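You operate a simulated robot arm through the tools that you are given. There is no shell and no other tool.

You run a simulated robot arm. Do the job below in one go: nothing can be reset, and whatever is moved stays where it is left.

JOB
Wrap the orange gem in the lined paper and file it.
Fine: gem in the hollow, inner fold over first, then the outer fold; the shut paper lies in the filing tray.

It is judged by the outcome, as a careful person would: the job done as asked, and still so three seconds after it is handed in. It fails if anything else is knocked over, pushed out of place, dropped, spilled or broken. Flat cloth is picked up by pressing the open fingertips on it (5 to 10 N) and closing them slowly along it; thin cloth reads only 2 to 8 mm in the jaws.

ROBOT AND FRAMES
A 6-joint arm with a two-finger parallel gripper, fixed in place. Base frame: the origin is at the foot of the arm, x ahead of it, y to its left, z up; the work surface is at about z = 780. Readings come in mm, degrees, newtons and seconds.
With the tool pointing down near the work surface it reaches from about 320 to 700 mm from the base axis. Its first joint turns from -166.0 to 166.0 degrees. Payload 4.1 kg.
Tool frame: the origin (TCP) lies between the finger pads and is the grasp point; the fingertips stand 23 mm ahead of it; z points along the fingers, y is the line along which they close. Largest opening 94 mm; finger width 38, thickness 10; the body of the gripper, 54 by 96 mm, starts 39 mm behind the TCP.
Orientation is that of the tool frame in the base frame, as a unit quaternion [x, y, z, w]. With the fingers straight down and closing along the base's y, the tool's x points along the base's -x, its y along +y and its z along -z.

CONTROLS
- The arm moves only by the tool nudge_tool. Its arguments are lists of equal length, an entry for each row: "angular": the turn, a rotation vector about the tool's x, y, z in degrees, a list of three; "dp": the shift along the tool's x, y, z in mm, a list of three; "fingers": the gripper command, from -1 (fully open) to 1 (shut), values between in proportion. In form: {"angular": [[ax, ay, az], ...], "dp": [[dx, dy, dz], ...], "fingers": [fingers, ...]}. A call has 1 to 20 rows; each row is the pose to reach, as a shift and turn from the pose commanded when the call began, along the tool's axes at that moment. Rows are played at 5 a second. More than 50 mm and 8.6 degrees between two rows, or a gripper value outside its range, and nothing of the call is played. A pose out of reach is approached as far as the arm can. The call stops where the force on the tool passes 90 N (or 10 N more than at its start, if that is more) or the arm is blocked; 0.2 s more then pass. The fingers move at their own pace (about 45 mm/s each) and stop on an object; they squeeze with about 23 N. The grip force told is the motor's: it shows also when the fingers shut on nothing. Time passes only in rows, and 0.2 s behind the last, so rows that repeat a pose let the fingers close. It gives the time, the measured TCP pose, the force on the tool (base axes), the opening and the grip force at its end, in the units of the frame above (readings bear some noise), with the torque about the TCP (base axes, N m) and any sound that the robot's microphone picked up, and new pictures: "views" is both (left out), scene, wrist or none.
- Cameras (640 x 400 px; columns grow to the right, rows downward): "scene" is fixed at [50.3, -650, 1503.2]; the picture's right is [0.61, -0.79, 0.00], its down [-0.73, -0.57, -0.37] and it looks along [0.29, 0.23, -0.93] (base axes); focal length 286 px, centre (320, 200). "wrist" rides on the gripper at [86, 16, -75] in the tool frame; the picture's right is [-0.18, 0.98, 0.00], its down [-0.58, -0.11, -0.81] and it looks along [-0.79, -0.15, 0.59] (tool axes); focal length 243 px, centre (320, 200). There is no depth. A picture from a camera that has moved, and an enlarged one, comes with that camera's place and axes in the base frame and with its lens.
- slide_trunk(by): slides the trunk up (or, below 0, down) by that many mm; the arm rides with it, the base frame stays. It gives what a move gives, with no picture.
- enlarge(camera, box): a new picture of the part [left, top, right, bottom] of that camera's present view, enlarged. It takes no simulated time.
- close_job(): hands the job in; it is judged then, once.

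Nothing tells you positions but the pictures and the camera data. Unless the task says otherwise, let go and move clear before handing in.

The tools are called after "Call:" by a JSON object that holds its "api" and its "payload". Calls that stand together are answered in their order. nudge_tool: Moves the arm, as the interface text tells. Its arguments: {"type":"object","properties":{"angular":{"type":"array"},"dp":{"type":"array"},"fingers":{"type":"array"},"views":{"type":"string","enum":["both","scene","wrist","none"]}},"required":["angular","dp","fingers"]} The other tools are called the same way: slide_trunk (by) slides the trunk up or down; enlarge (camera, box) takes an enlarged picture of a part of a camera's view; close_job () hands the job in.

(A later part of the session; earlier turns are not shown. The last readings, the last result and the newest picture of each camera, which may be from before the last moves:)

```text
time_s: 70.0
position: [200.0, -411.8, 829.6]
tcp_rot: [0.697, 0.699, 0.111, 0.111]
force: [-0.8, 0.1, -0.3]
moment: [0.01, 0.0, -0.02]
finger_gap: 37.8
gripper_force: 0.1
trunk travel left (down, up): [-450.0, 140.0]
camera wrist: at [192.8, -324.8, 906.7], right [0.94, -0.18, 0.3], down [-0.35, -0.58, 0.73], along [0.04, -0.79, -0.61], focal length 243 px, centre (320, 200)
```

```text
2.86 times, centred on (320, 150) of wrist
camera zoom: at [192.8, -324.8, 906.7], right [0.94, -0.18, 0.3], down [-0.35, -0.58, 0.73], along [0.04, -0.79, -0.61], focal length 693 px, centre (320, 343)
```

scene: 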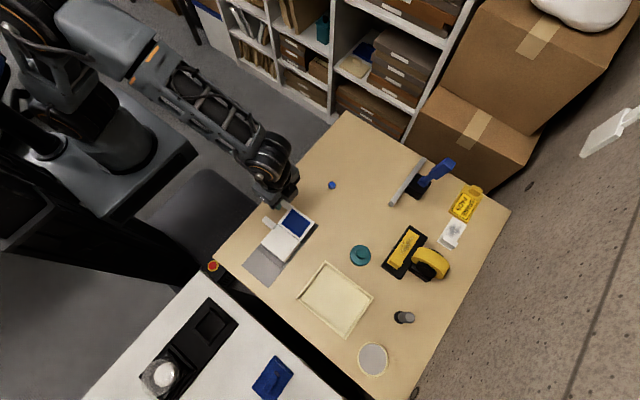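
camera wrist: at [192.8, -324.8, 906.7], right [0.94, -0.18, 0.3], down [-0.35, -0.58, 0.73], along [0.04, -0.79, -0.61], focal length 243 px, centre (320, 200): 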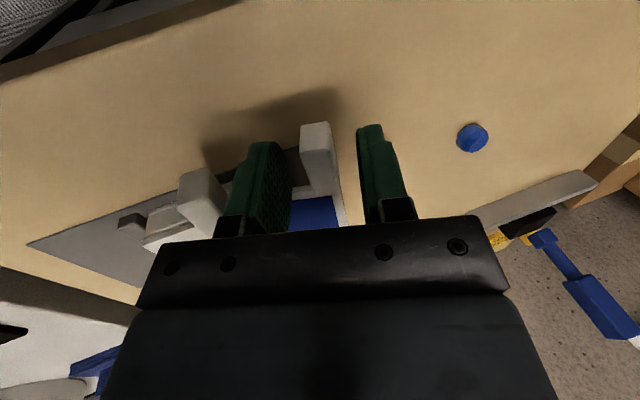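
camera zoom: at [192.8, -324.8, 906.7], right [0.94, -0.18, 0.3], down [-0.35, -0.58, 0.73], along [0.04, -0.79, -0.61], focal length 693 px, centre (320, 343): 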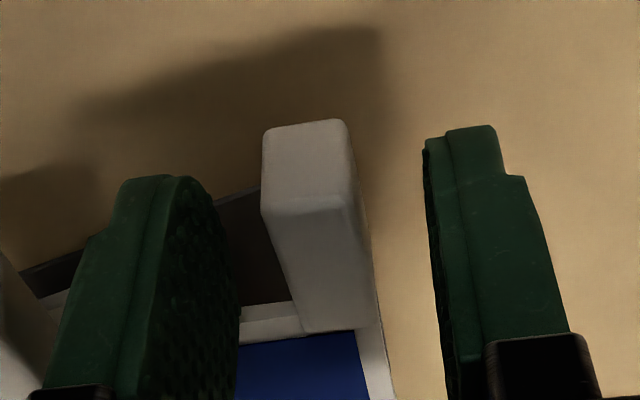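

The tab is centred between the fingers; closing on it now.

Call:
{"api": "nudge_tool", "payload": {"angular": [[0, 0, 0], [0, 0, 0], [0, 0, 0], [0, 0, 0], [0, 0, 0], [0, 0, 0]], "dp": [[0, 0, 0], [0, 0, 0], [0, 0, 0], [0, 0, 0], [0, 0, 0], [0, 0, 0]], "fingers": [0.35, 0.5, 0.62, 0.69, 1, 1], "views": "none"}}

```text
time_s: 71.4
position: [198.2, -410.7, 829.6]
tcp_rot: [0.699, 0.698, 0.11, 0.111]
force: [-5.1, 0.6, 0.9]
moment: [0.13, 0.19, -0.12]
finger_gap: 14.5
gripper_force: 22.9
trunk travel left (down, up): [-450.0, 140.0]
```

Gripped, with a 5 N sideways load toward −x. I'll ease the tool slightly that way to relax it.

Call:
{"api": "nudge_tool", "payload": {"angular": [[0, 0, 0], [0, 0, 0]], "dp": [[0, -0.7, 0], [0, -1.2, 0]], "fingers": [1, 1], "views": "none"}}

```text
time_s: 72.0
position: [199.6, -409.9, 829.4]
tcp_rot: [0.698, 0.699, 0.109, 0.111]
force: [-0.5, 0.8, 6.3]
moment: [-0.04, 0.27, -0.12]
finger_gap: 14.1
gripper_force: 23.3
trunk travel left (down, up): [-450.0, 140.0]
```

The side load is gone, with a small upward push that lifting should relieve. I'll continue the arc about the outer hinge by 20°.

Call:
{"api": "nudge_tool", "payload": {"angular": [[-4, 0, 0], [-8, 0, 0], [-12, 0, 0], [-16, 0, 0], [-20, 0, 0], [-20, 0, 0]], "dp": [[0, -0.78, -3.6], [0, -1.8, -7.1], [0, -3.1, -10.5], [0, -4.6, -13.9], [0, -6.3, -17.1], [0, -6.3, -17.1]], "fingers": [1, 1, 1, 1, 1, 1]}}

Call:
{"api": "enlarge", "payload": {"camera": "scene", "box": [230, 185, 326, 290]}}

```text
time_s: 73.4
position: [187.6, -411.4, 843.5]
tcp_rot: [0.668, 0.669, 0.23, 0.231]
force: [1.8, -0.6, 8.0]
moment: [-0.12, 0.21, 0.07]
finger_gap: 14.3
gripper_force: 23.4
trunk travel left (down, up): [-450.0, 140.0]
camera wrist: at [155.3, -324.4, 912.8], right [0.77, -0.18, 0.61], down [-0.58, -0.58, 0.57], along [0.25, -0.79, -0.56], focal length 243 px, centre (320, 200)
```

scene: 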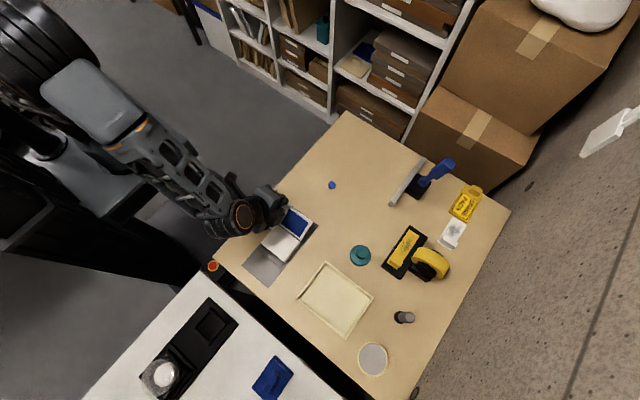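
wrist: 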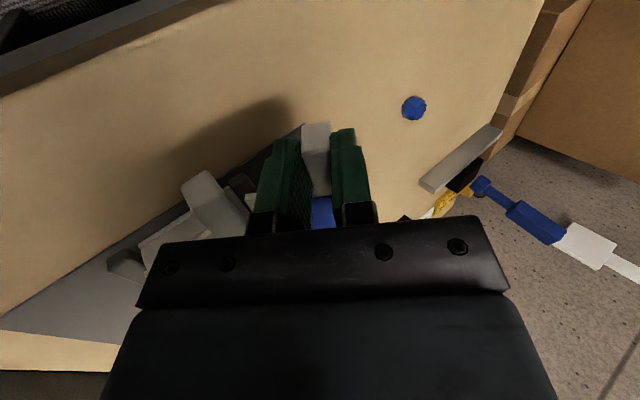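

```text
3.81 times, centred on (278, 238) of scene
camera zoom: at [50.3, -650.0, 1503.2], right [0.61, -0.79, 0.0], down [-0.73, -0.57, -0.37], along [0.29, 0.23, -0.93], focal length 1089 px, centre (480, 57)
```

zoom: 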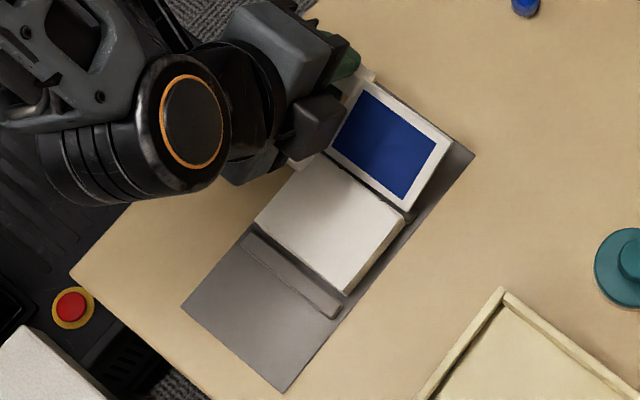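

The flap is near 38°, but I'm carrying an 8 N upward load from a small mismatch. I'll shift the tool a touch along that force to relax it before continuing.

Call:
{"api": "nudge_tool", "payload": {"angular": [[0, 0, 0], [0, 0, 0], [0, 0, 0]], "dp": [[0, 0.6, -0.5], [0, 1.1, -0.9], [0, 1.1, -0.9]], "fingers": [1, 1, 1], "views": "none"}}

```text
time_s: 74.2
position: [187.5, -411.7, 844.1]
tcp_rot: [0.668, 0.669, 0.23, 0.23]
force: [0.0, -0.2, 0.4]
moment: [0.05, 0.02, -0.12]
finger_gap: 13.9
gripper_force: 22.8
trunk travel left (down, up): [-450.0, 140.0]
```

The load is relaxed to zero. I'll continue the arc up to about 65°.

Call:
{"api": "nudge_tool", "payload": {"angular": [[-4, 0, 0], [-8, 0, 0], [-12, 0, 0], [-16, 0, 0], [-20, 0, 0], [-20, 0, 0]], "dp": [[0, -0.84, -3.65], [0, -1.93, -7.23], [0, -3.27, -10.7], [0, -4.85, -14.1], [0, -6.67, -17.4], [0, -6.67, -17.4]], "fingers": [1, 1, 1, 1, 1, 1]}}

Call:
{"api": "enlarge", "payload": {"camera": "scene", "box": [230, 185, 326, 290]}}

```text
time_s: 75.6
position: [170.3, -412.5, 854.0]
tcp_rot: [0.618, 0.619, 0.343, 0.344]
force: [-0.7, -0.1, -0.4]
moment: [0.07, 0.03, -0.08]
finger_gap: 14.3
gripper_force: 22.9
trunk travel left (down, up): [-450.0, 140.0]
camera wrist: at [118.1, -325.8, 908.1], right [0.52, -0.18, 0.83], down [-0.74, -0.58, 0.33], along [0.42, -0.79, -0.44], focal length 243 px, centre (320, 200)
```

scene: 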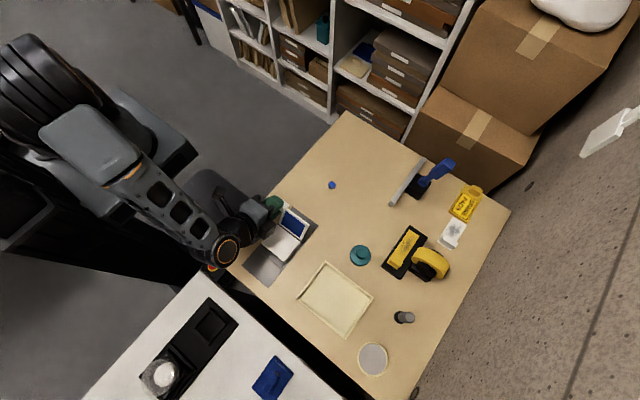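
wrist: 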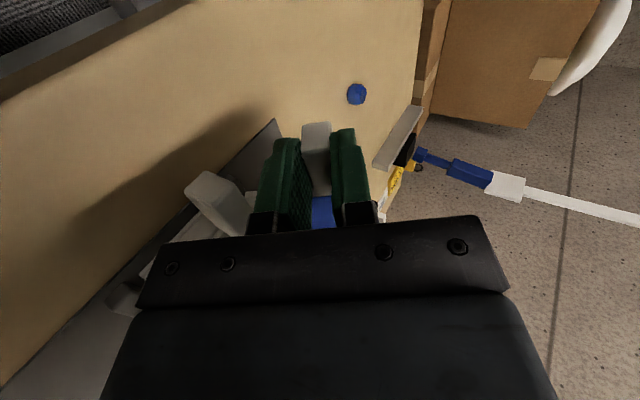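

```text
3.81 times, centred on (278, 238) of scene
camera zoom: at [50.3, -650.0, 1503.2], right [0.61, -0.79, 0.0], down [-0.73, -0.57, -0.37], along [0.29, 0.23, -0.93], focal length 1089 px, centre (480, 57)
```

zoom: 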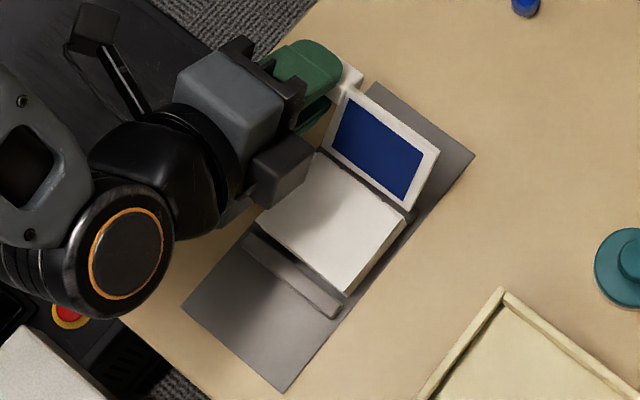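

At 58° the force is still near zero. I'll take it 8° further, then open, lift slightly off and check that it holds.

Call:
{"api": "nudge_tool", "payload": {"angular": [[-4, 0, 0], [-8, 0, 0], [-8, 0, 0], [-8, 0, 0], [-8, 0, 0], [-8, 0, 0]], "dp": [[0, -0.84, -3.65], [0, -1.93, -7.23], [0, -1.93, -7.23], [0, -1.93, -7.23], [0, -1.93, -7.23], [0, -1.93, -7.23]], "fingers": [1, 1, 1, 0.6, 0.4, 0.3]}}

Call:
{"api": "enlarge", "payload": {"camera": "scene", "box": [230, 185, 326, 290]}}

```text
time_s: 77.0
position: [164.4, -411.7, 855.5]
tcp_rot: [0.592, 0.594, 0.386, 0.385]
force: [1.0, 0.7, 0.3]
moment: [-0.02, 0.01, -0.06]
finger_gap: 32.7
gripper_force: 0.1
trunk travel left (down, up): [-450.0, 140.0]
camera wrist: at [103.6, -325.7, 902.5], right [0.4, -0.18, 0.9], down [-0.78, -0.58, 0.23], along [0.48, -0.79, -0.38], focal length 243 px, centre (320, 200)
```

scene: 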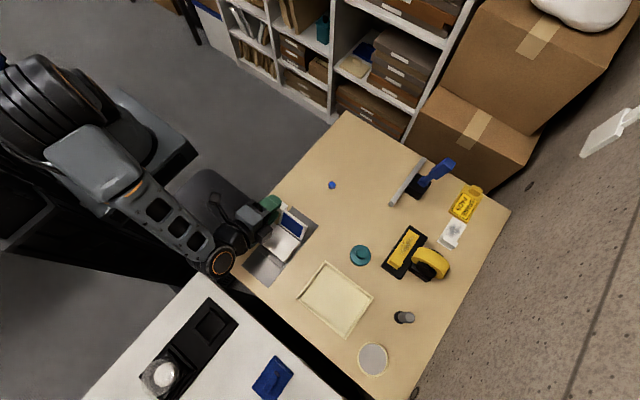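
wrist: 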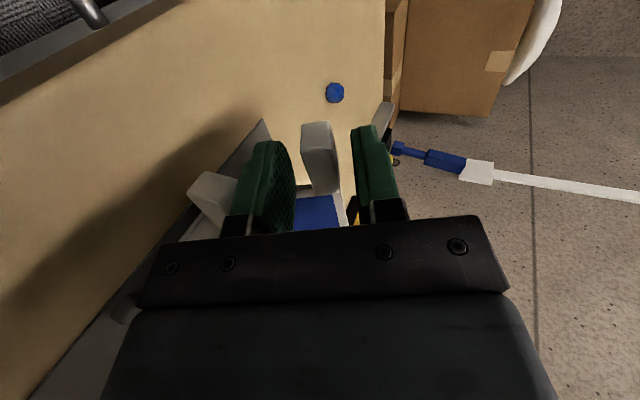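

```text
3.81 times, centred on (278, 238) of scene
camera zoom: at [50.3, -650.0, 1503.2], right [0.61, -0.79, 0.0], down [-0.73, -0.57, -0.37], along [0.29, 0.23, -0.93], focal length 1089 px, centre (480, 57)
```

zoom: 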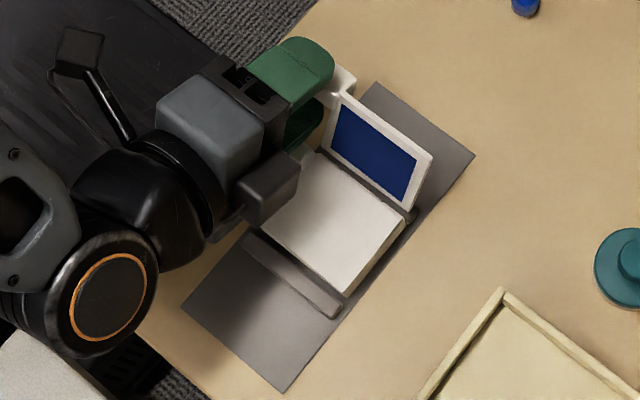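

The outer flap holds at 66°. I'll back out up and away, straighten the tool and close the fingers.

Call:
{"api": "nudge_tool", "payload": {"angular": [[0, 0, 0], [0, 0, 0], [0, 0, 0], [0, 0, 0], [0, 0, 0], [7, 0, 0], [14, 0, 0], [21, 0, 0], [28, 0, 0], [35, 0, 0], [42, 0, 0], [49, 0, 0], [56, 0, 0], [62, 0, 0], [66, 0, 0]], "dp": [[0, 3, -12], [0, 8, -26], [0, 14, -42], [0, 20, -60], [0, 28, -80], [0, 34, -82], [0, 40, -85], [0, 44, -88], [0, 46, -91], [0, 46, -91], [0, 46, -91], [0, 46, -91], [0, 46, -91], [0, 46, -91], [0, 46, -91]], "fingers": [0.3, 0.3, 0.3, 0.3, 0.3, 0.3, 0.5, 1, 1, 1, 1, 1, 1, 1, 1]}}

Call:
{"api": "enlarge", "payload": {"camera": "wrist", "box": [200, 0, 520, 200]}}

Call:
{"api": "enlarge", "payload": {"camera": "scene", "box": [230, 185, 326, 290]}}

```text
time_s: 80.2
position: [100.5, -411.6, 936.4]
tcp_rot: [0.707, 0.708, -0.001, 0.0]
force: [0.0, 0.4, 0.1]
moment: [-0.01, -0.03, 0.05]
finger_gap: 0.2
gripper_force: 23.3
trunk travel left (down, up): [-450.0, 140.0]
camera wrist: at [117.5, -324.8, 1010.6], right [0.98, -0.18, 0.0], down [-0.11, -0.58, 0.81], along [-0.15, -0.79, -0.59], focal length 243 px, centre (320, 200)
```

scene: 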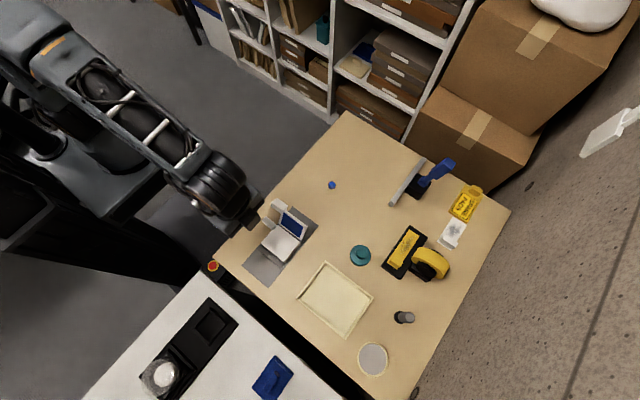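
wrist: 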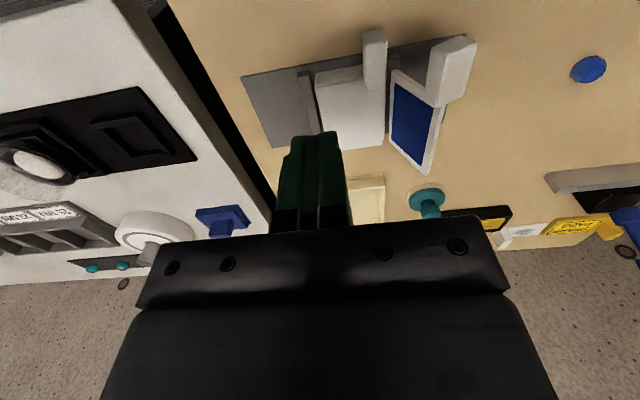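

```text
2.00 times, centred on (360, 100) of wrist
camera zoom: at [117.5, -324.8, 1010.6], right [0.98, -0.18, 0.0], down [-0.11, -0.58, 0.81], along [-0.15, -0.79, -0.59], focal length 485 px, centre (240, 400)
```

zoom: 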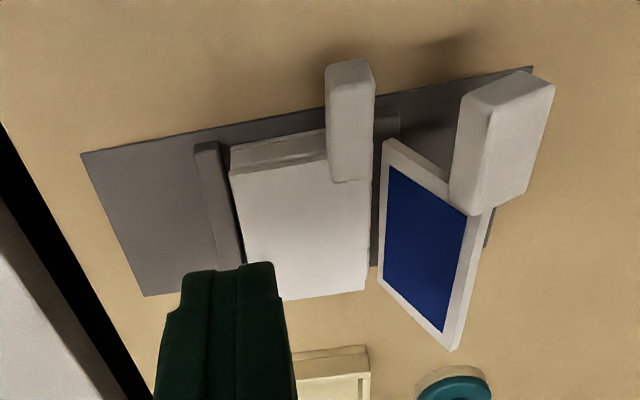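

```text
3.81 times, centred on (278, 238) of scene
camera zoom: at [50.3, -650.0, 1503.2], right [0.61, -0.79, 0.0], down [-0.73, -0.57, -0.37], along [0.29, 0.23, -0.93], focal length 1089 px, centre (480, 57)
```

zoom: 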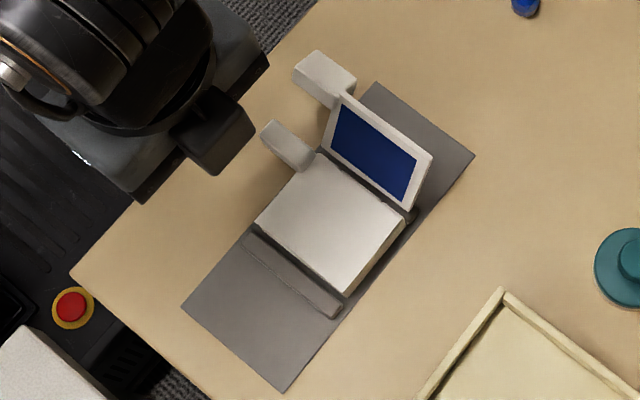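

I can see the inner fold flat on the block and the outer flap standing at 66°. I'll move the closed fingers to the +x side of the standing flap.

Call:
{"api": "nudge_tool", "payload": {"angular": [[0, 0, 0], [0, 0, 0], [0, 0, 0], [0, 0, 0], [0, 0, 0], [0, 0, 0], [0, 0, 0]], "dp": [[-15, 27, 0], [-30, 54, 0], [-45, 81, 0], [-58.4, 107, 0], [-58.4, 107, 25], [-58.4, 107, 50], [-58.4, 107, 76]], "fingers": [1, 1, 1, 1, 1, 1, 1], "views": "wrist"}}

Call:
{"api": "enlarge", "payload": {"camera": "wrist", "box": [200, 40, 440, 230]}}

```text
time_s: 81.8
position: [206.4, -469.1, 860.0]
tcp_rot: [0.707, 0.708, -0.001, 0.001]
force: [-0.9, 0.8, -0.3]
moment: [-0.01, -0.03, 0.0]
finger_gap: 0.1
gripper_force: 23.6
trunk travel left (down, up): [-450.0, 140.0]
camera wrist: at [224.1, -383.0, 934.6], right [0.98, -0.18, 0.0], down [-0.11, -0.58, 0.81], along [-0.15, -0.79, -0.59], focal length 243 px, centre (320, 200)
```

wrist: 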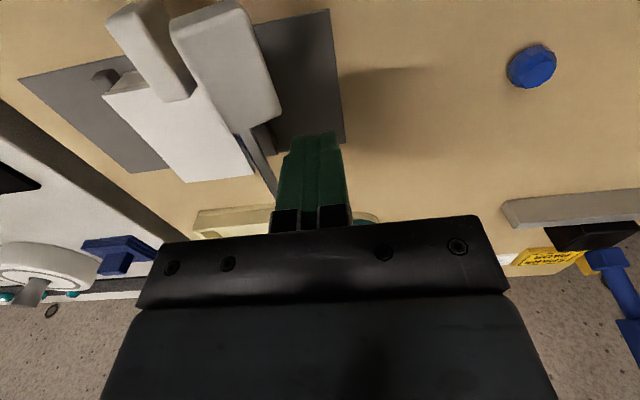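

```text
2.11 times, centred on (320, 135) of wrist
camera zoom: at [224.1, -383.0, 934.6], right [0.98, -0.18, 0.0], down [-0.11, -0.58, 0.81], along [-0.15, -0.79, -0.59], focal length 511 px, centre (320, 337)
```

zoom: 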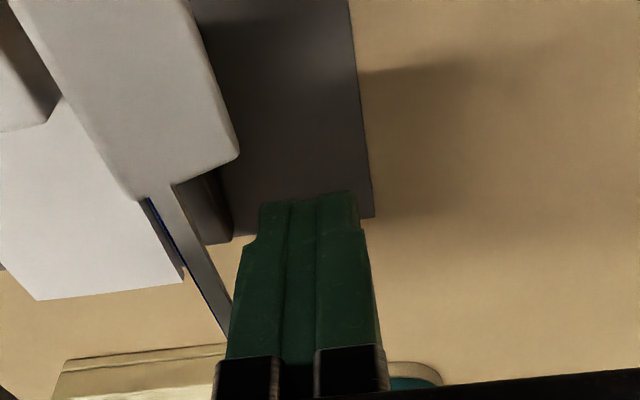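

The closed fingers stand just outside the outer flap. I'll push it over toward −x in the same way.

Call:
{"api": "nudge_tool", "payload": {"angular": [[0, 0, 0], [0, 0, 0], [0, 0, 0], [0, 0, 0], [0, 0, 0], [0, 0, 0], [0, 0, 0], [0, 0, 0], [0, 0, 0]], "dp": [[0, -8, 2], [0, -15, 2], [0, -22, 2], [0, -29, 2], [0, -35, 2], [0, -41, 2], [0, -46, 2], [0, -51, 2], [0, -55, 2]], "fingers": [1, 1, 1, 1, 1, 1, 1, 1, 1]}}

Call:
{"api": "enlarge", "payload": {"camera": "wrist", "box": [200, 0, 440, 190]}}

Call:
{"api": "enlarge", "payload": {"camera": "scene", "box": [230, 185, 326, 290]}}

```text
time_s: 83.8
position: [150.8, -470.8, 858.8]
tcp_rot: [0.707, 0.707, -0.001, 0.001]
force: [0.3, -0.3, 0.2]
moment: [-0.02, -0.01, -0.04]
finger_gap: 0.0
gripper_force: 23.1
trunk travel left (down, up): [-450.0, 140.0]
camera wrist: at [168.4, -383.8, 933.0], right [0.98, -0.18, 0.0], down [-0.11, -0.58, 0.81], along [-0.15, -0.79, -0.59], focal length 243 px, centre (320, 200)
```

scene: 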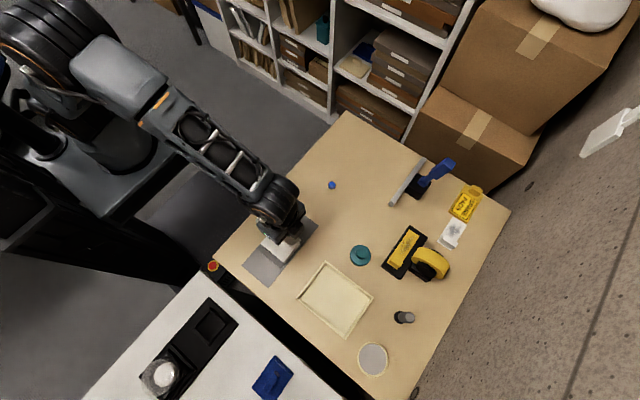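
wrist: 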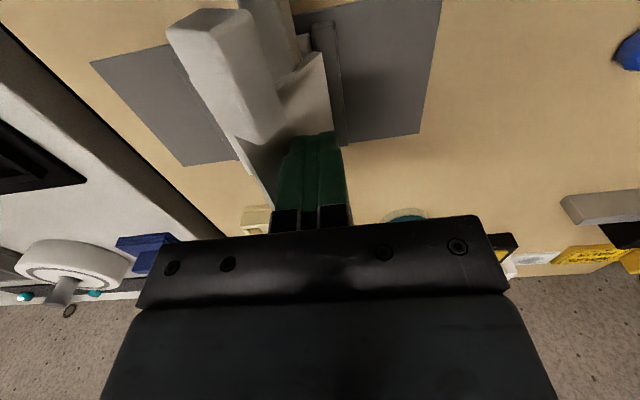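

```text
2.11 times, centred on (320, 95) of wrist
camera zoom: at [168.4, -383.8, 933.0], right [0.98, -0.18, 0.0], down [-0.11, -0.58, 0.81], along [-0.15, -0.79, -0.59], focal length 511 px, centre (320, 421)
```

zoom: 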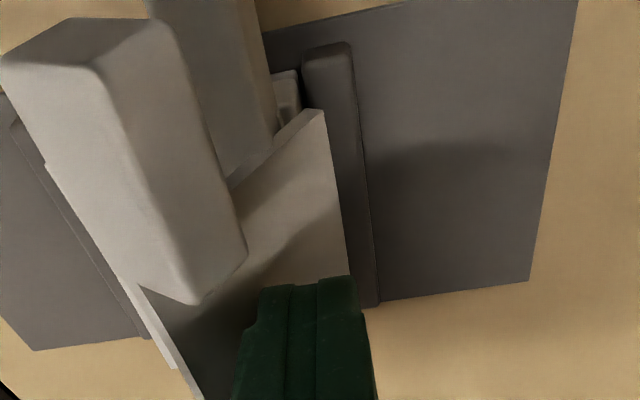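

```text
3.81 times, centred on (278, 238) of scene
camera zoom: at [50.3, -650.0, 1503.2], right [0.61, -0.79, 0.0], down [-0.73, -0.57, -0.37], along [0.29, 0.23, -0.93], focal length 1089 px, centre (480, 57)
```

zoom: 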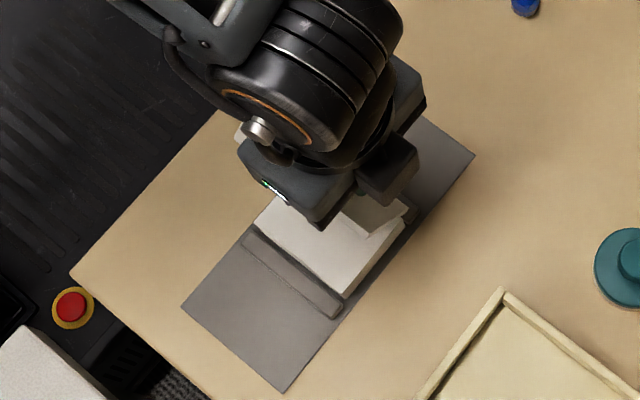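

The outer flap leans past vertical at about 120°, resting by friction. I'll keep pushing and lower along its arc until nearly flat.

Call:
{"api": "nudge_tool", "payload": {"angular": [[0, 0, 0], [0, 0, 0], [0, 0, 0], [0, 0, 0], [0, 0, 0], [0, 0, 0]], "dp": [[0, -5.8, 2.8], [0, -10.8, 5.8], [0, -15.8, 9.8], [0, -20.8, 13.8], [0, -24.8, 17.8], [0, -26.8, 20.8]], "fingers": [1, 1, 1, 1, 1, 1]}}

Call:
{"api": "enlarge", "payload": {"camera": "wrist", "box": [200, 0, 440, 190]}}

Call:
{"api": "enlarge", "payload": {"camera": "scene", "box": [230, 185, 326, 290]}}

```text
time_s: 85.2
position: [125.1, -470.1, 837.4]
tcp_rot: [0.706, 0.708, -0.001, 0.001]
force: [2.0, 0.9, 3.4]
moment: [0.03, -0.03, -0.05]
finger_gap: 0.0
gripper_force: 22.8
trunk travel left (down, up): [-450.0, 140.0]
camera wrist: at [142.7, -383.5, 912.7], right [0.98, -0.18, 0.0], down [-0.11, -0.58, 0.81], along [-0.15, -0.79, -0.59], focal length 243 px, centre (320, 200)
```

scene: 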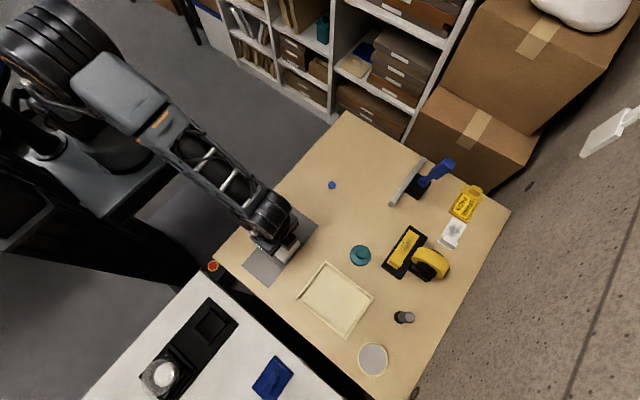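
wrist: 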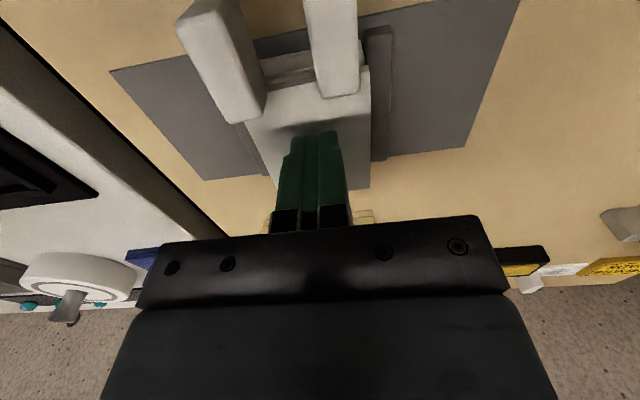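

```text
2.11 times, centred on (320, 95) of wrist
camera zoom: at [142.7, -383.5, 912.7], right [0.98, -0.18, 0.0], down [-0.11, -0.58, 0.81], along [-0.15, -0.79, -0.59], focal length 511 px, centre (320, 421)
```

zoom: 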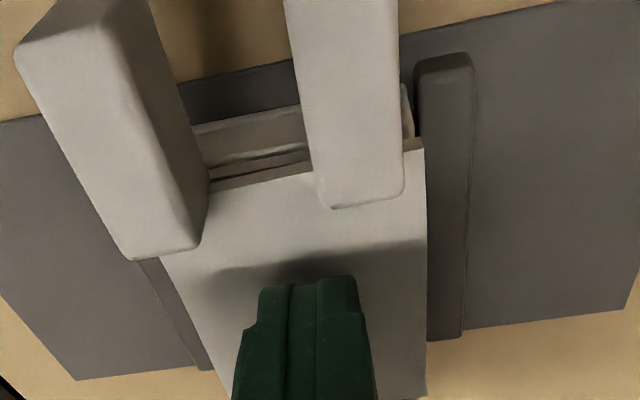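

```text
3.81 times, centred on (278, 238) of scene
camera zoom: at [50.3, -650.0, 1503.2], right [0.61, -0.79, 0.0], down [-0.73, -0.57, -0.37], along [0.29, 0.23, -0.93], focal length 1089 px, centre (480, 57)
```

zoom: 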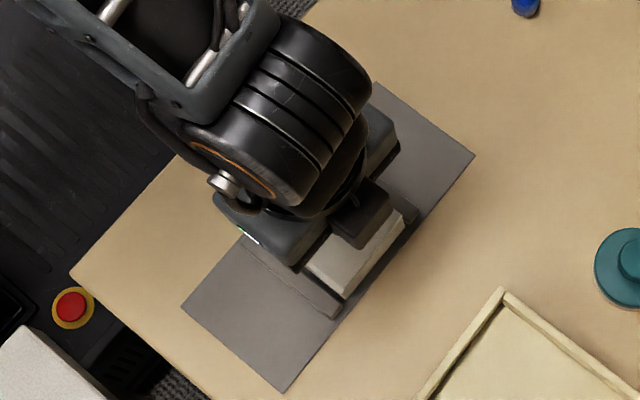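

The outer fold is almost flat and pushes back with 3 N. I'll press down a few mm more in small steps and watch the force.

Call:
{"api": "nudge_tool", "payload": {"angular": [[0, 0, 0], [0, 0, 0], [0, 0, 0]], "dp": [[0, 0, 1.2], [0, 0, 2.4], [0, 0, 3.5]], "fingers": [1, 1, 1], "views": "wrist"}}

Call:
{"api": "enlarge", "payload": {"camera": "wrist", "box": [200, 0, 400, 140]}}

```text
time_s: 86.0
position: [124.8, -469.1, 837.6]
tcp_rot: [0.707, 0.708, -0.003, 0.003]
force: [1.6, 4.3, 44.7]
moment: [0.67, -0.01, -0.02]
finger_gap: 0.1
gripper_force: 23.1
trunk travel left (down, up): [-450.0, 140.0]
camera wrist: at [142.5, -382.7, 911.7], right [0.98, -0.18, 0.0], down [-0.11, -0.57, 0.81], along [-0.15, -0.8, -0.58], focal length 243 px, centre (320, 200)
```

wrist: 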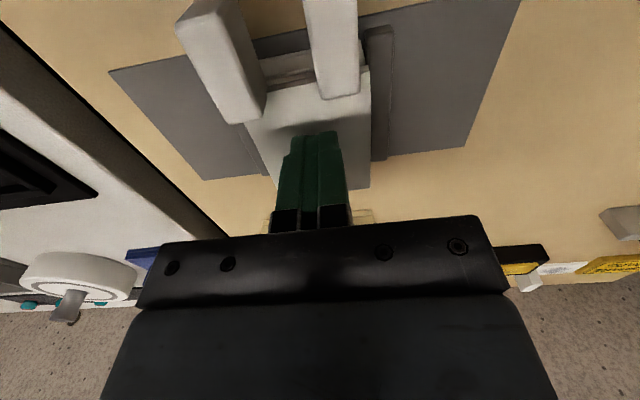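

```text
2.86 times, centred on (300, 70) of wrist
camera zoom: at [142.5, -382.7, 911.7], right [0.98, -0.18, 0.0], down [-0.11, -0.57, 0.81], along [-0.15, -0.8, -0.58], focal length 693 px, centre (377, 571)
```

zoom: 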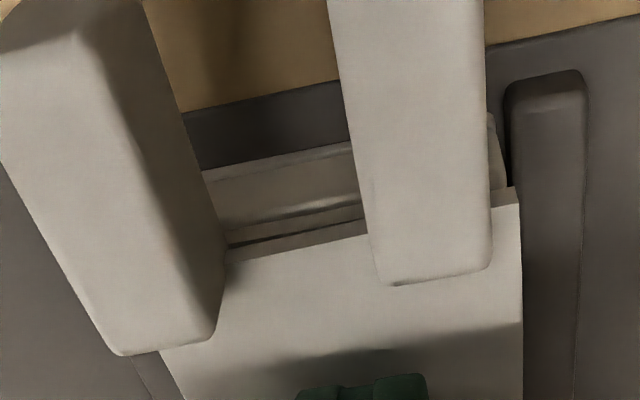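

That's 45 N, so the fold was already fully shut at that height. I'll lift off at once.

Call:
{"api": "nudge_tool", "payload": {"angular": [[0, 0, 0], [0, 0, 0], [0, 0, 0], [0, 0, 0], [0, 0, 0]], "dp": [[0, 0, -4], [0, 0, -10], [0, 0, -30], [0, 0, -60], [0, 0, -90]], "fingers": [1, 1, 1, 1, 1]}}

Call:
{"api": "enlarge", "payload": {"camera": "wrist", "box": [200, 0, 440, 160]}}

Call:
{"api": "enlarge", "payload": {"camera": "scene", "box": [230, 185, 326, 290]}}

```text
time_s: 87.2
position: [125.2, -469.6, 923.9]
tcp_rot: [0.706, 0.708, 0.0, -0.001]
force: [-0.8, -0.5, 0.3]
moment: [0.01, 0.0, -0.02]
finger_gap: 0.0
gripper_force: 23.0
trunk travel left (down, up): [-450.0, 140.0]
camera wrist: at [142.1, -382.3, 999.1], right [0.98, -0.18, 0.0], down [-0.11, -0.58, 0.81], along [-0.15, -0.79, -0.59], focal length 243 px, centre (320, 200)
```

scene: 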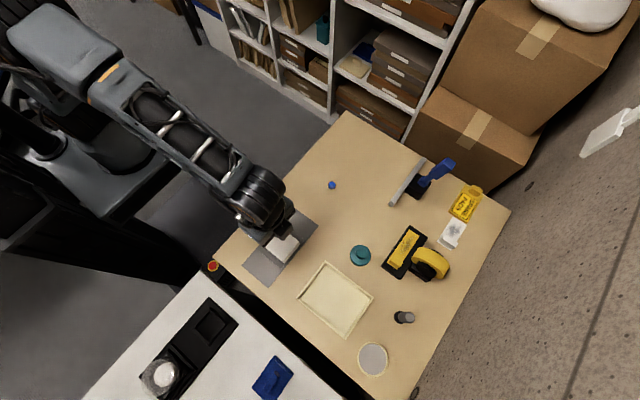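
wrist: 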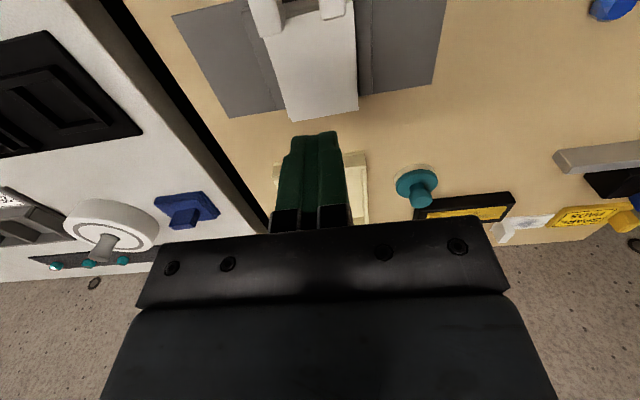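

```text
2.50 times, centred on (320, 80) of wrist
camera zoom: at [142.1, -382.3, 999.1], right [0.98, -0.18, 0.0], down [-0.11, -0.58, 0.81], along [-0.15, -0.79, -0.59], focal length 606 px, centre (320, 500)
```

zoom: 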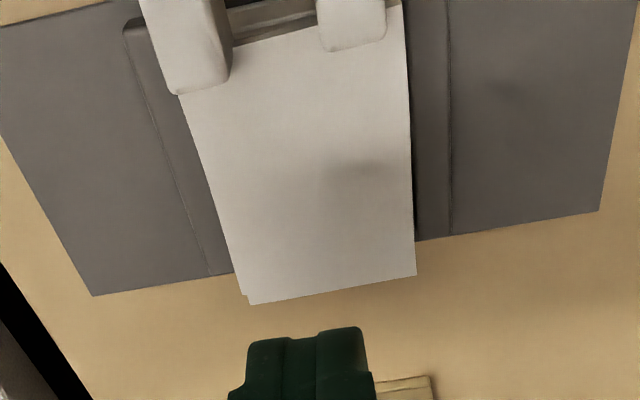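

```text
3.81 times, centred on (278, 238) of scene
camera zoom: at [50.3, -650.0, 1503.2], right [0.61, -0.79, 0.0], down [-0.73, -0.57, -0.37], along [0.29, 0.23, -0.93], focal length 1089 px, centre (480, 57)
```

zoom: 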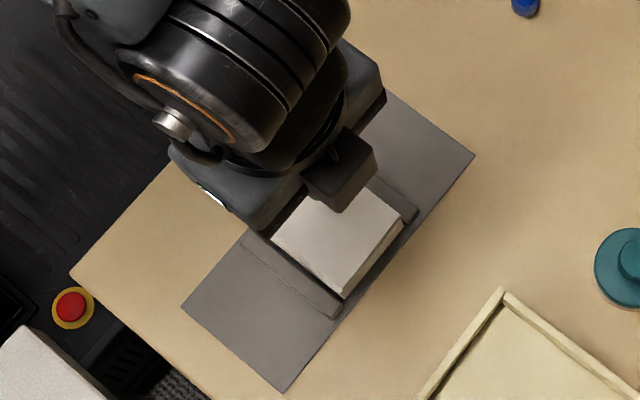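

The paper looks shut from above, but it stopped higher than I expected. I'll take a lower side view from the robot side to verify both folds lie flat.

Call:
{"api": "nudge_tool", "payload": {"angular": [[0, 0, 0], [0, 0, 0], [0, 0, 0], [0, -4, 0], [0, -8, 0], [0, -12, 0], [0, -15, 0]], "dp": [[20, 0, 0], [40, 0, 0], [60, -3, 5], [72, -5, 25], [72, -5, 45], [72, -5, 60], [72, -5, 68]], "fingers": [0, -0.5, -1, -1, -1, -1, -1]}}

Call:
{"api": "enlarge", "payload": {"camera": "wrist", "box": [220, 40, 430, 190]}}

Call:
{"api": "enlarge", "payload": {"camera": "scene", "box": [250, 205, 326, 280]}}

```text
time_s: 88.8
position: [118.8, -397.0, 856.0]
tcp_rot: [0.7, 0.702, -0.092, 0.093]
force: [-0.5, 0.4, 0.4]
moment: [0.01, -0.01, 0.03]
finger_gap: 93.6
gripper_force: 0.0
trunk travel left (down, up): [-450.0, 140.0]
camera wrist: at [136.8, -294.7, 905.7], right [0.98, -0.18, 0.05], down [-0.11, -0.35, 0.93], along [-0.15, -0.92, -0.36], focal length 243 px, centre (320, 200)
```

scene: 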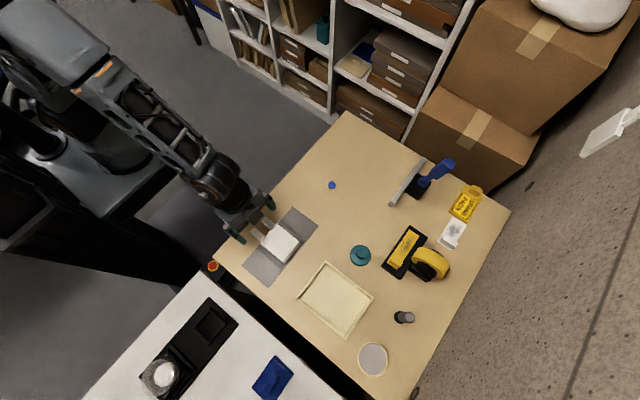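
wrist: 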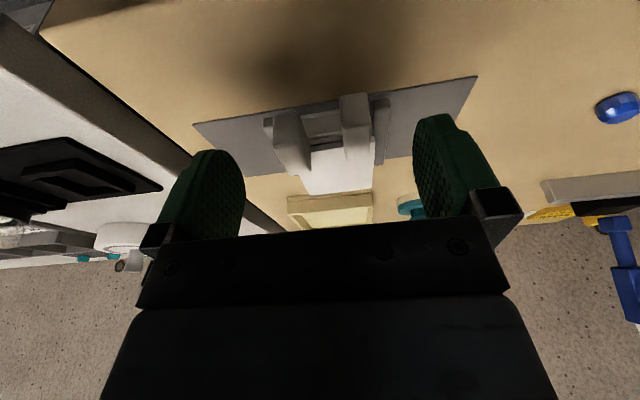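

```text
2.67 times, centred on (325, 115) of wrist
camera zoom: at [136.8, -294.7, 905.7], right [0.98, -0.18, 0.05], down [-0.11, -0.35, 0.93], along [-0.15, -0.92, -0.36], focal length 647 px, centre (307, 427)
```

zoom: 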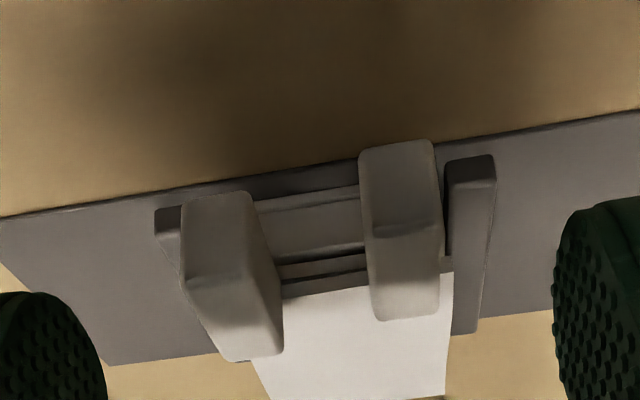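

```text
5.33 times, centred on (288, 242) of scene
camera zoom: at [50.3, -650.0, 1503.2], right [0.61, -0.79, 0.0], down [-0.73, -0.57, -0.37], along [0.29, 0.23, -0.93], focal length 1525 px, centre (491, -27)
```

zoom: 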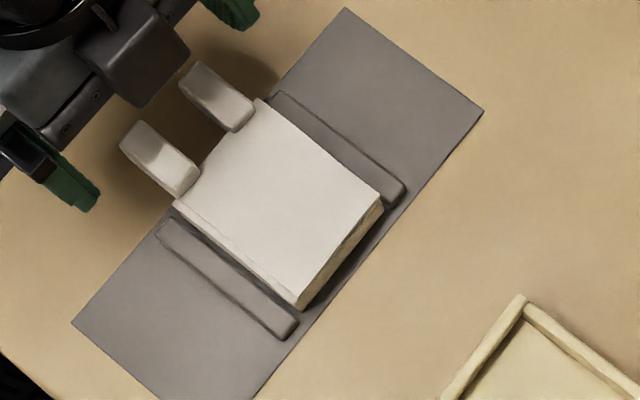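

Both folds look stacked. I'll zoom in between the tabs to see whether the layers lie flat against each other.

Call:
{"api": "enlarge", "payload": {"camera": "wrist", "box": [300, 105, 370, 155]}}

Call:
{"api": "enlarge", "payload": {"camera": "scene", "box": [270, 225, 306, 260]}}

Call:
{"api": "enlarge", "payload": {"camera": "wrist", "box": [260, 90, 320, 190]}}

Call:
{"api": "enlarge", "payload": {"camera": "wrist", "box": [340, 90, 400, 200]}}

```text
8.00 times, centred on (335, 130) of wrist
camera zoom: at [136.8, -294.7, 905.7], right [0.98, -0.18, 0.05], down [-0.11, -0.35, 0.93], along [-0.15, -0.92, -0.36], focal length 1941 px, centre (200, 760)
```

zoom: 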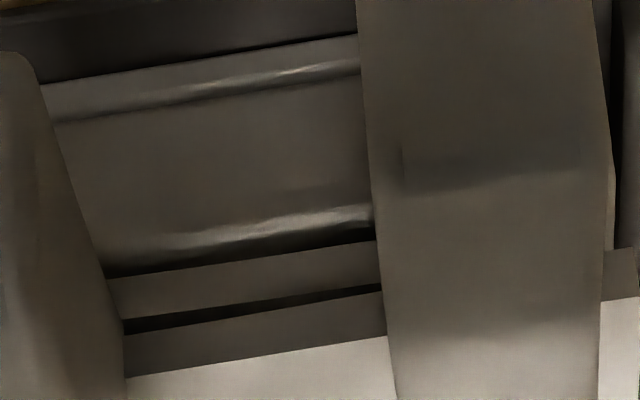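

```text
11.43 times, centred on (288, 242) of scene
camera zoom: at [50.3, -650.0, 1503.2], right [0.61, -0.79, 0.0], down [-0.73, -0.57, -0.37], along [0.29, 0.23, -0.93], focal length 3268 px, centre (686, -286)
```

zoom: 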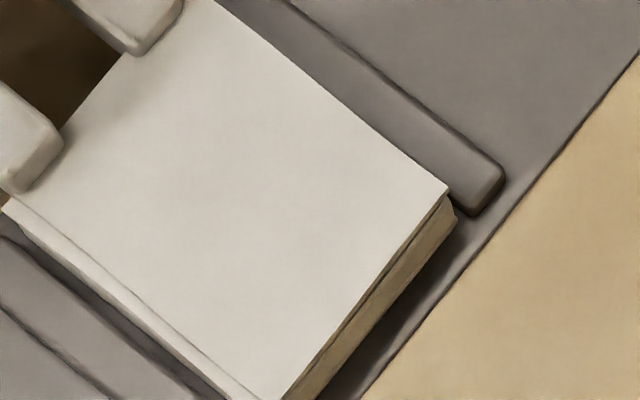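

```text
4.00 times, centred on (290, 140) of wrist
camera zoom: at [136.8, -294.7, 905.7], right [0.98, -0.18, 0.05], down [-0.11, -0.35, 0.93], along [-0.15, -0.92, -0.36], focal length 970 px, centre (440, 440)
```

zoom: 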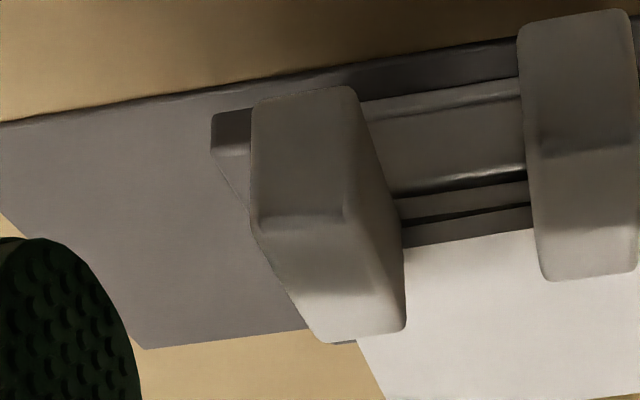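

```text
3.64 times, centred on (370, 145) of wrist
camera zoom: at [136.8, -294.7, 905.7], right [0.98, -0.18, 0.05], down [-0.11, -0.35, 0.93], along [-0.15, -0.92, -0.36], focal length 882 px, centre (138, 400)
```

zoom: 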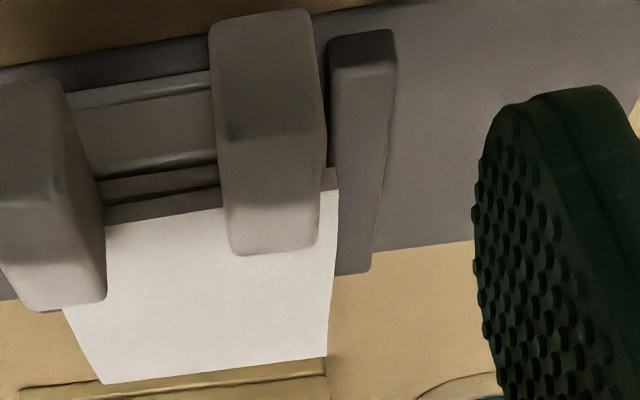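

The layers are stacked flat, inner under outer, with the gem inside. Next I'll move above the shut paper, open, so I can grip it across x just above the rails.

Call:
{"api": "nudge_tool", "payload": {"angular": [[0, 0, 0], [0, 0, 0], [0, 4, 0], [0, 8, 0], [0, 12, 0], [0, 15, 0], [0, 15, 0]], "dp": [[-5, 0, -19], [-10.4, 0, -38.6], [-28, 0.5, -35], [-46, 1, -31], [-64, 1.5, -27.5], [-81, 1.5, -24], [-81, 1.5, -24]], "fingers": [-1, -1, -1, -1, -1, -1, -1]}}

Call:
{"api": "enlarge", "payload": {"camera": "wrist", "box": [200, 0, 440, 200]}}

```text
time_s: 90.4
position: [121.9, -469.0, 900.0]
tcp_rot: [0.706, 0.708, 0.0, 0.0]
force: [0.3, -0.7, -0.4]
moment: [0.0, -0.02, 0.02]
finger_gap: 93.8
gripper_force: 0.0
trunk travel left (down, up): [-450.0, 140.0]
camera wrist: at [139.1, -383.2, 975.0], right [0.98, -0.18, 0.0], down [-0.11, -0.58, 0.81], along [-0.15, -0.79, -0.59], focal length 243 px, centre (320, 200)
```

scene: 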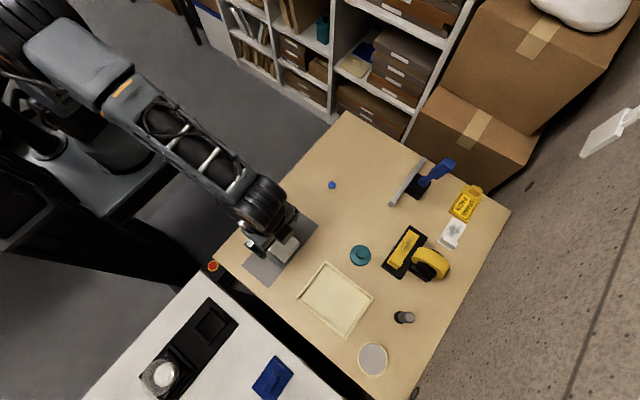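
wrist: 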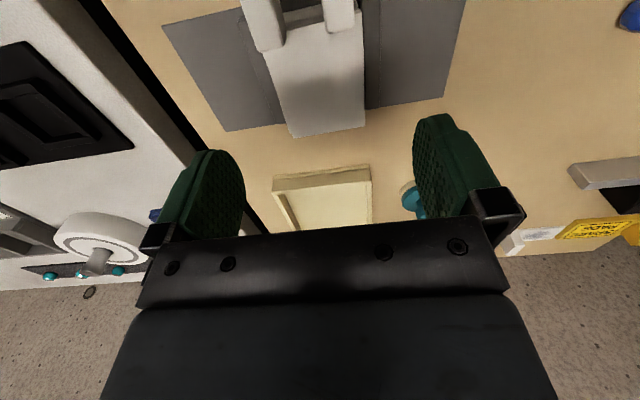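

```text
2.00 times, centred on (320, 100) of wrist
camera zoom: at [139.1, -383.2, 975.0], right [0.98, -0.18, 0.0], down [-0.11, -0.58, 0.81], along [-0.15, -0.79, -0.59], focal length 485 px, centre (320, 400)
```

zoom: 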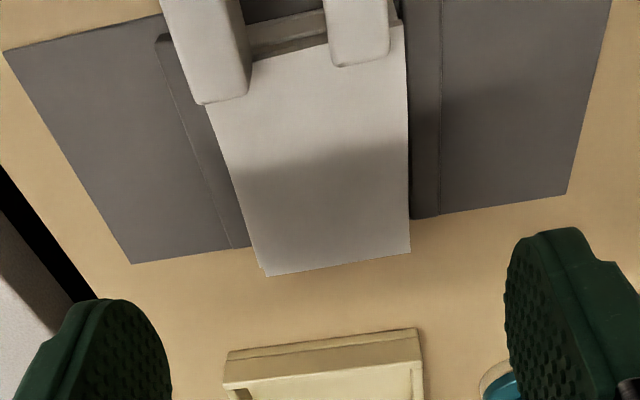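

The shut paper spans x ≈ 88.5–152.3, y ≈ −508 to −434. I'll descend with open fingers to just above the rail tops.

Call:
{"api": "nudge_tool", "payload": {"angular": [[0, 0, 0], [0, 0, 0], [0, 0, 0], [0, 0, 0], [0, 0, 0], [0, 0, 0]], "dp": [[0, -1.5, 18], [0, -1.5, 36], [0, -1.5, 54], [0, -1.5, 70], [0, -1.5, 79], [0, -1.5, 82]], "fingers": [-1, -1, -1, -1, -1, -1]}}

Call:
{"api": "enlarge", "payload": {"camera": "wrist", "box": [160, 40, 480, 240]}}

Call:
{"api": "enlarge", "payload": {"camera": "scene", "box": [240, 205, 326, 290]}}

```text
time_s: 91.8
position: [120.1, -470.7, 816.6]
tcp_rot: [0.706, 0.708, -0.001, 0.001]
force: [0.1, 0.0, -0.4]
moment: [-0.02, -0.01, -0.02]
finger_gap: 94.0
gripper_force: 0.0
trunk travel left (down, up): [-450.0, 140.0]
camera wrist: at [137.6, -383.8, 892.0], right [0.98, -0.18, 0.0], down [-0.11, -0.58, 0.81], along [-0.15, -0.79, -0.59], focal length 243 px, centre (320, 200)
```

scene: 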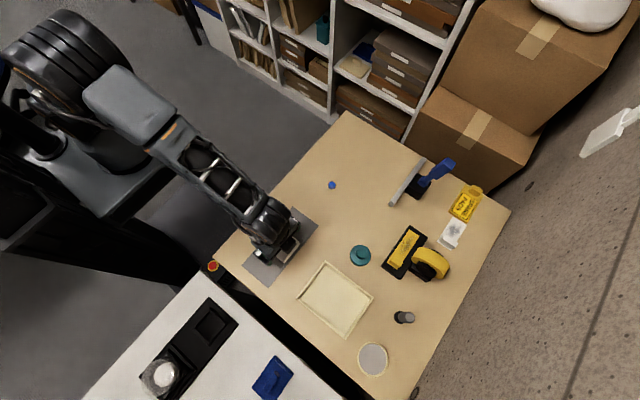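
wrist: 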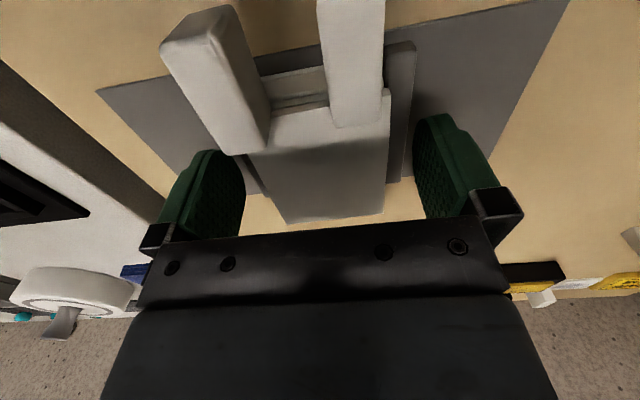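

```text
2.00 times, centred on (320, 140) of wrist
camera zoom: at [137.6, -383.8, 892.0], right [0.98, -0.18, 0.0], down [-0.11, -0.58, 0.81], along [-0.15, -0.79, -0.59], focal length 485 px, centre (320, 320)
```

zoom: 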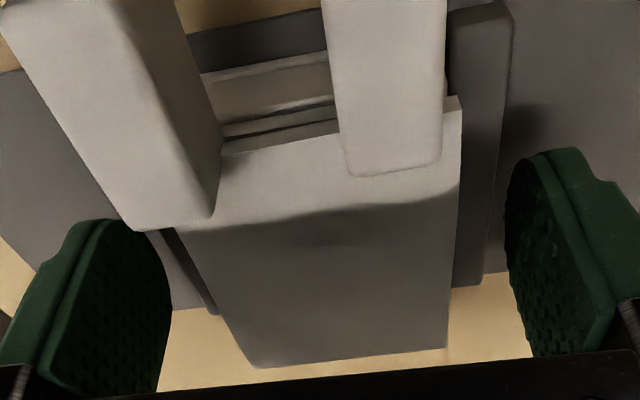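

```text
4.71 times, centred on (283, 248) of scene
camera zoom: at [50.3, -650.0, 1503.2], right [0.61, -0.79, 0.0], down [-0.73, -0.57, -0.37], along [0.29, 0.23, -0.93], focal length 1345 px, centre (494, -24)
```

zoom: 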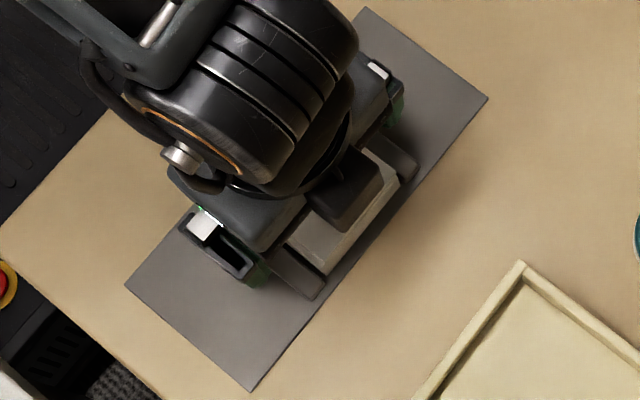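

The fingers straddle the paper just above the rails. I'll raise 1.5 mm for clearance and close slowly.

Call:
{"api": "nudge_tool", "payload": {"angular": [[0, 0, 0], [0, 0, 0], [0, 0, 0], [0, 0, 0], [0, 0, 0], [0, 0, 0], [0, 0, 0], [0, 0, 0]], "dp": [[0, 0, -1.5], [0, 0, -1.5], [0, 0, -1.5], [0, 0, -1.5], [0, 0, -1.5], [0, 0, -1.5], [0, 0, -1.5], [0, 0, -1.5]], "fingers": [-0.8, -0.65, -0.52, -0.45, -0.4, -0.36, -0.2, 1]}}

Call:
{"api": "enlarge", "payload": {"camera": "wrist", "box": [160, 40, 480, 240]}}

```text
time_s: 93.6
position: [120.0, -470.0, 818.4]
tcp_rot: [0.706, 0.708, -0.001, 0.001]
force: [0.1, -0.4, 0.2]
moment: [0.01, 0.08, -0.04]
finger_gap: 61.4
gripper_force: 22.7
trunk travel left (down, up): [-450.0, 140.0]
camera wrist: at [137.7, -383.9, 894.1], right [0.98, -0.18, 0.0], down [-0.11, -0.58, 0.81], along [-0.15, -0.79, -0.59], focal length 243 px, centre (320, 200)
```

scene: 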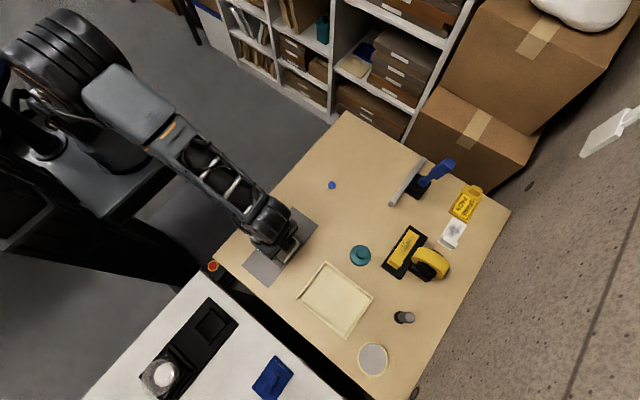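
wrist: 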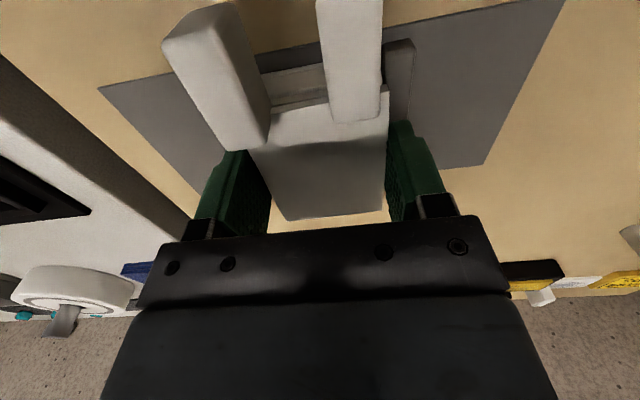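

```text
2.00 times, centred on (320, 140) of wrist
camera zoom: at [137.7, -383.9, 894.1], right [0.98, -0.18, 0.0], down [-0.11, -0.58, 0.81], along [-0.15, -0.79, -0.59], focal length 485 px, centre (320, 320)
```

zoom: 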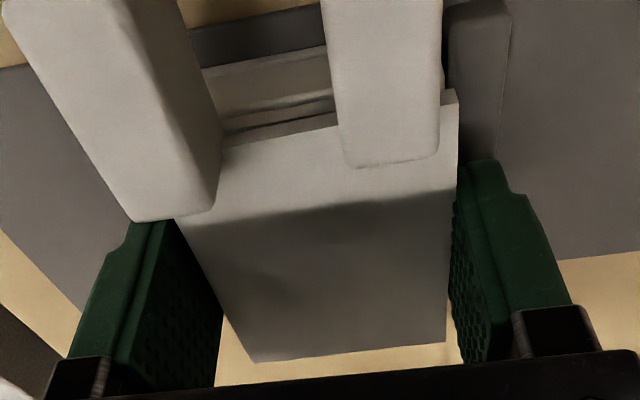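

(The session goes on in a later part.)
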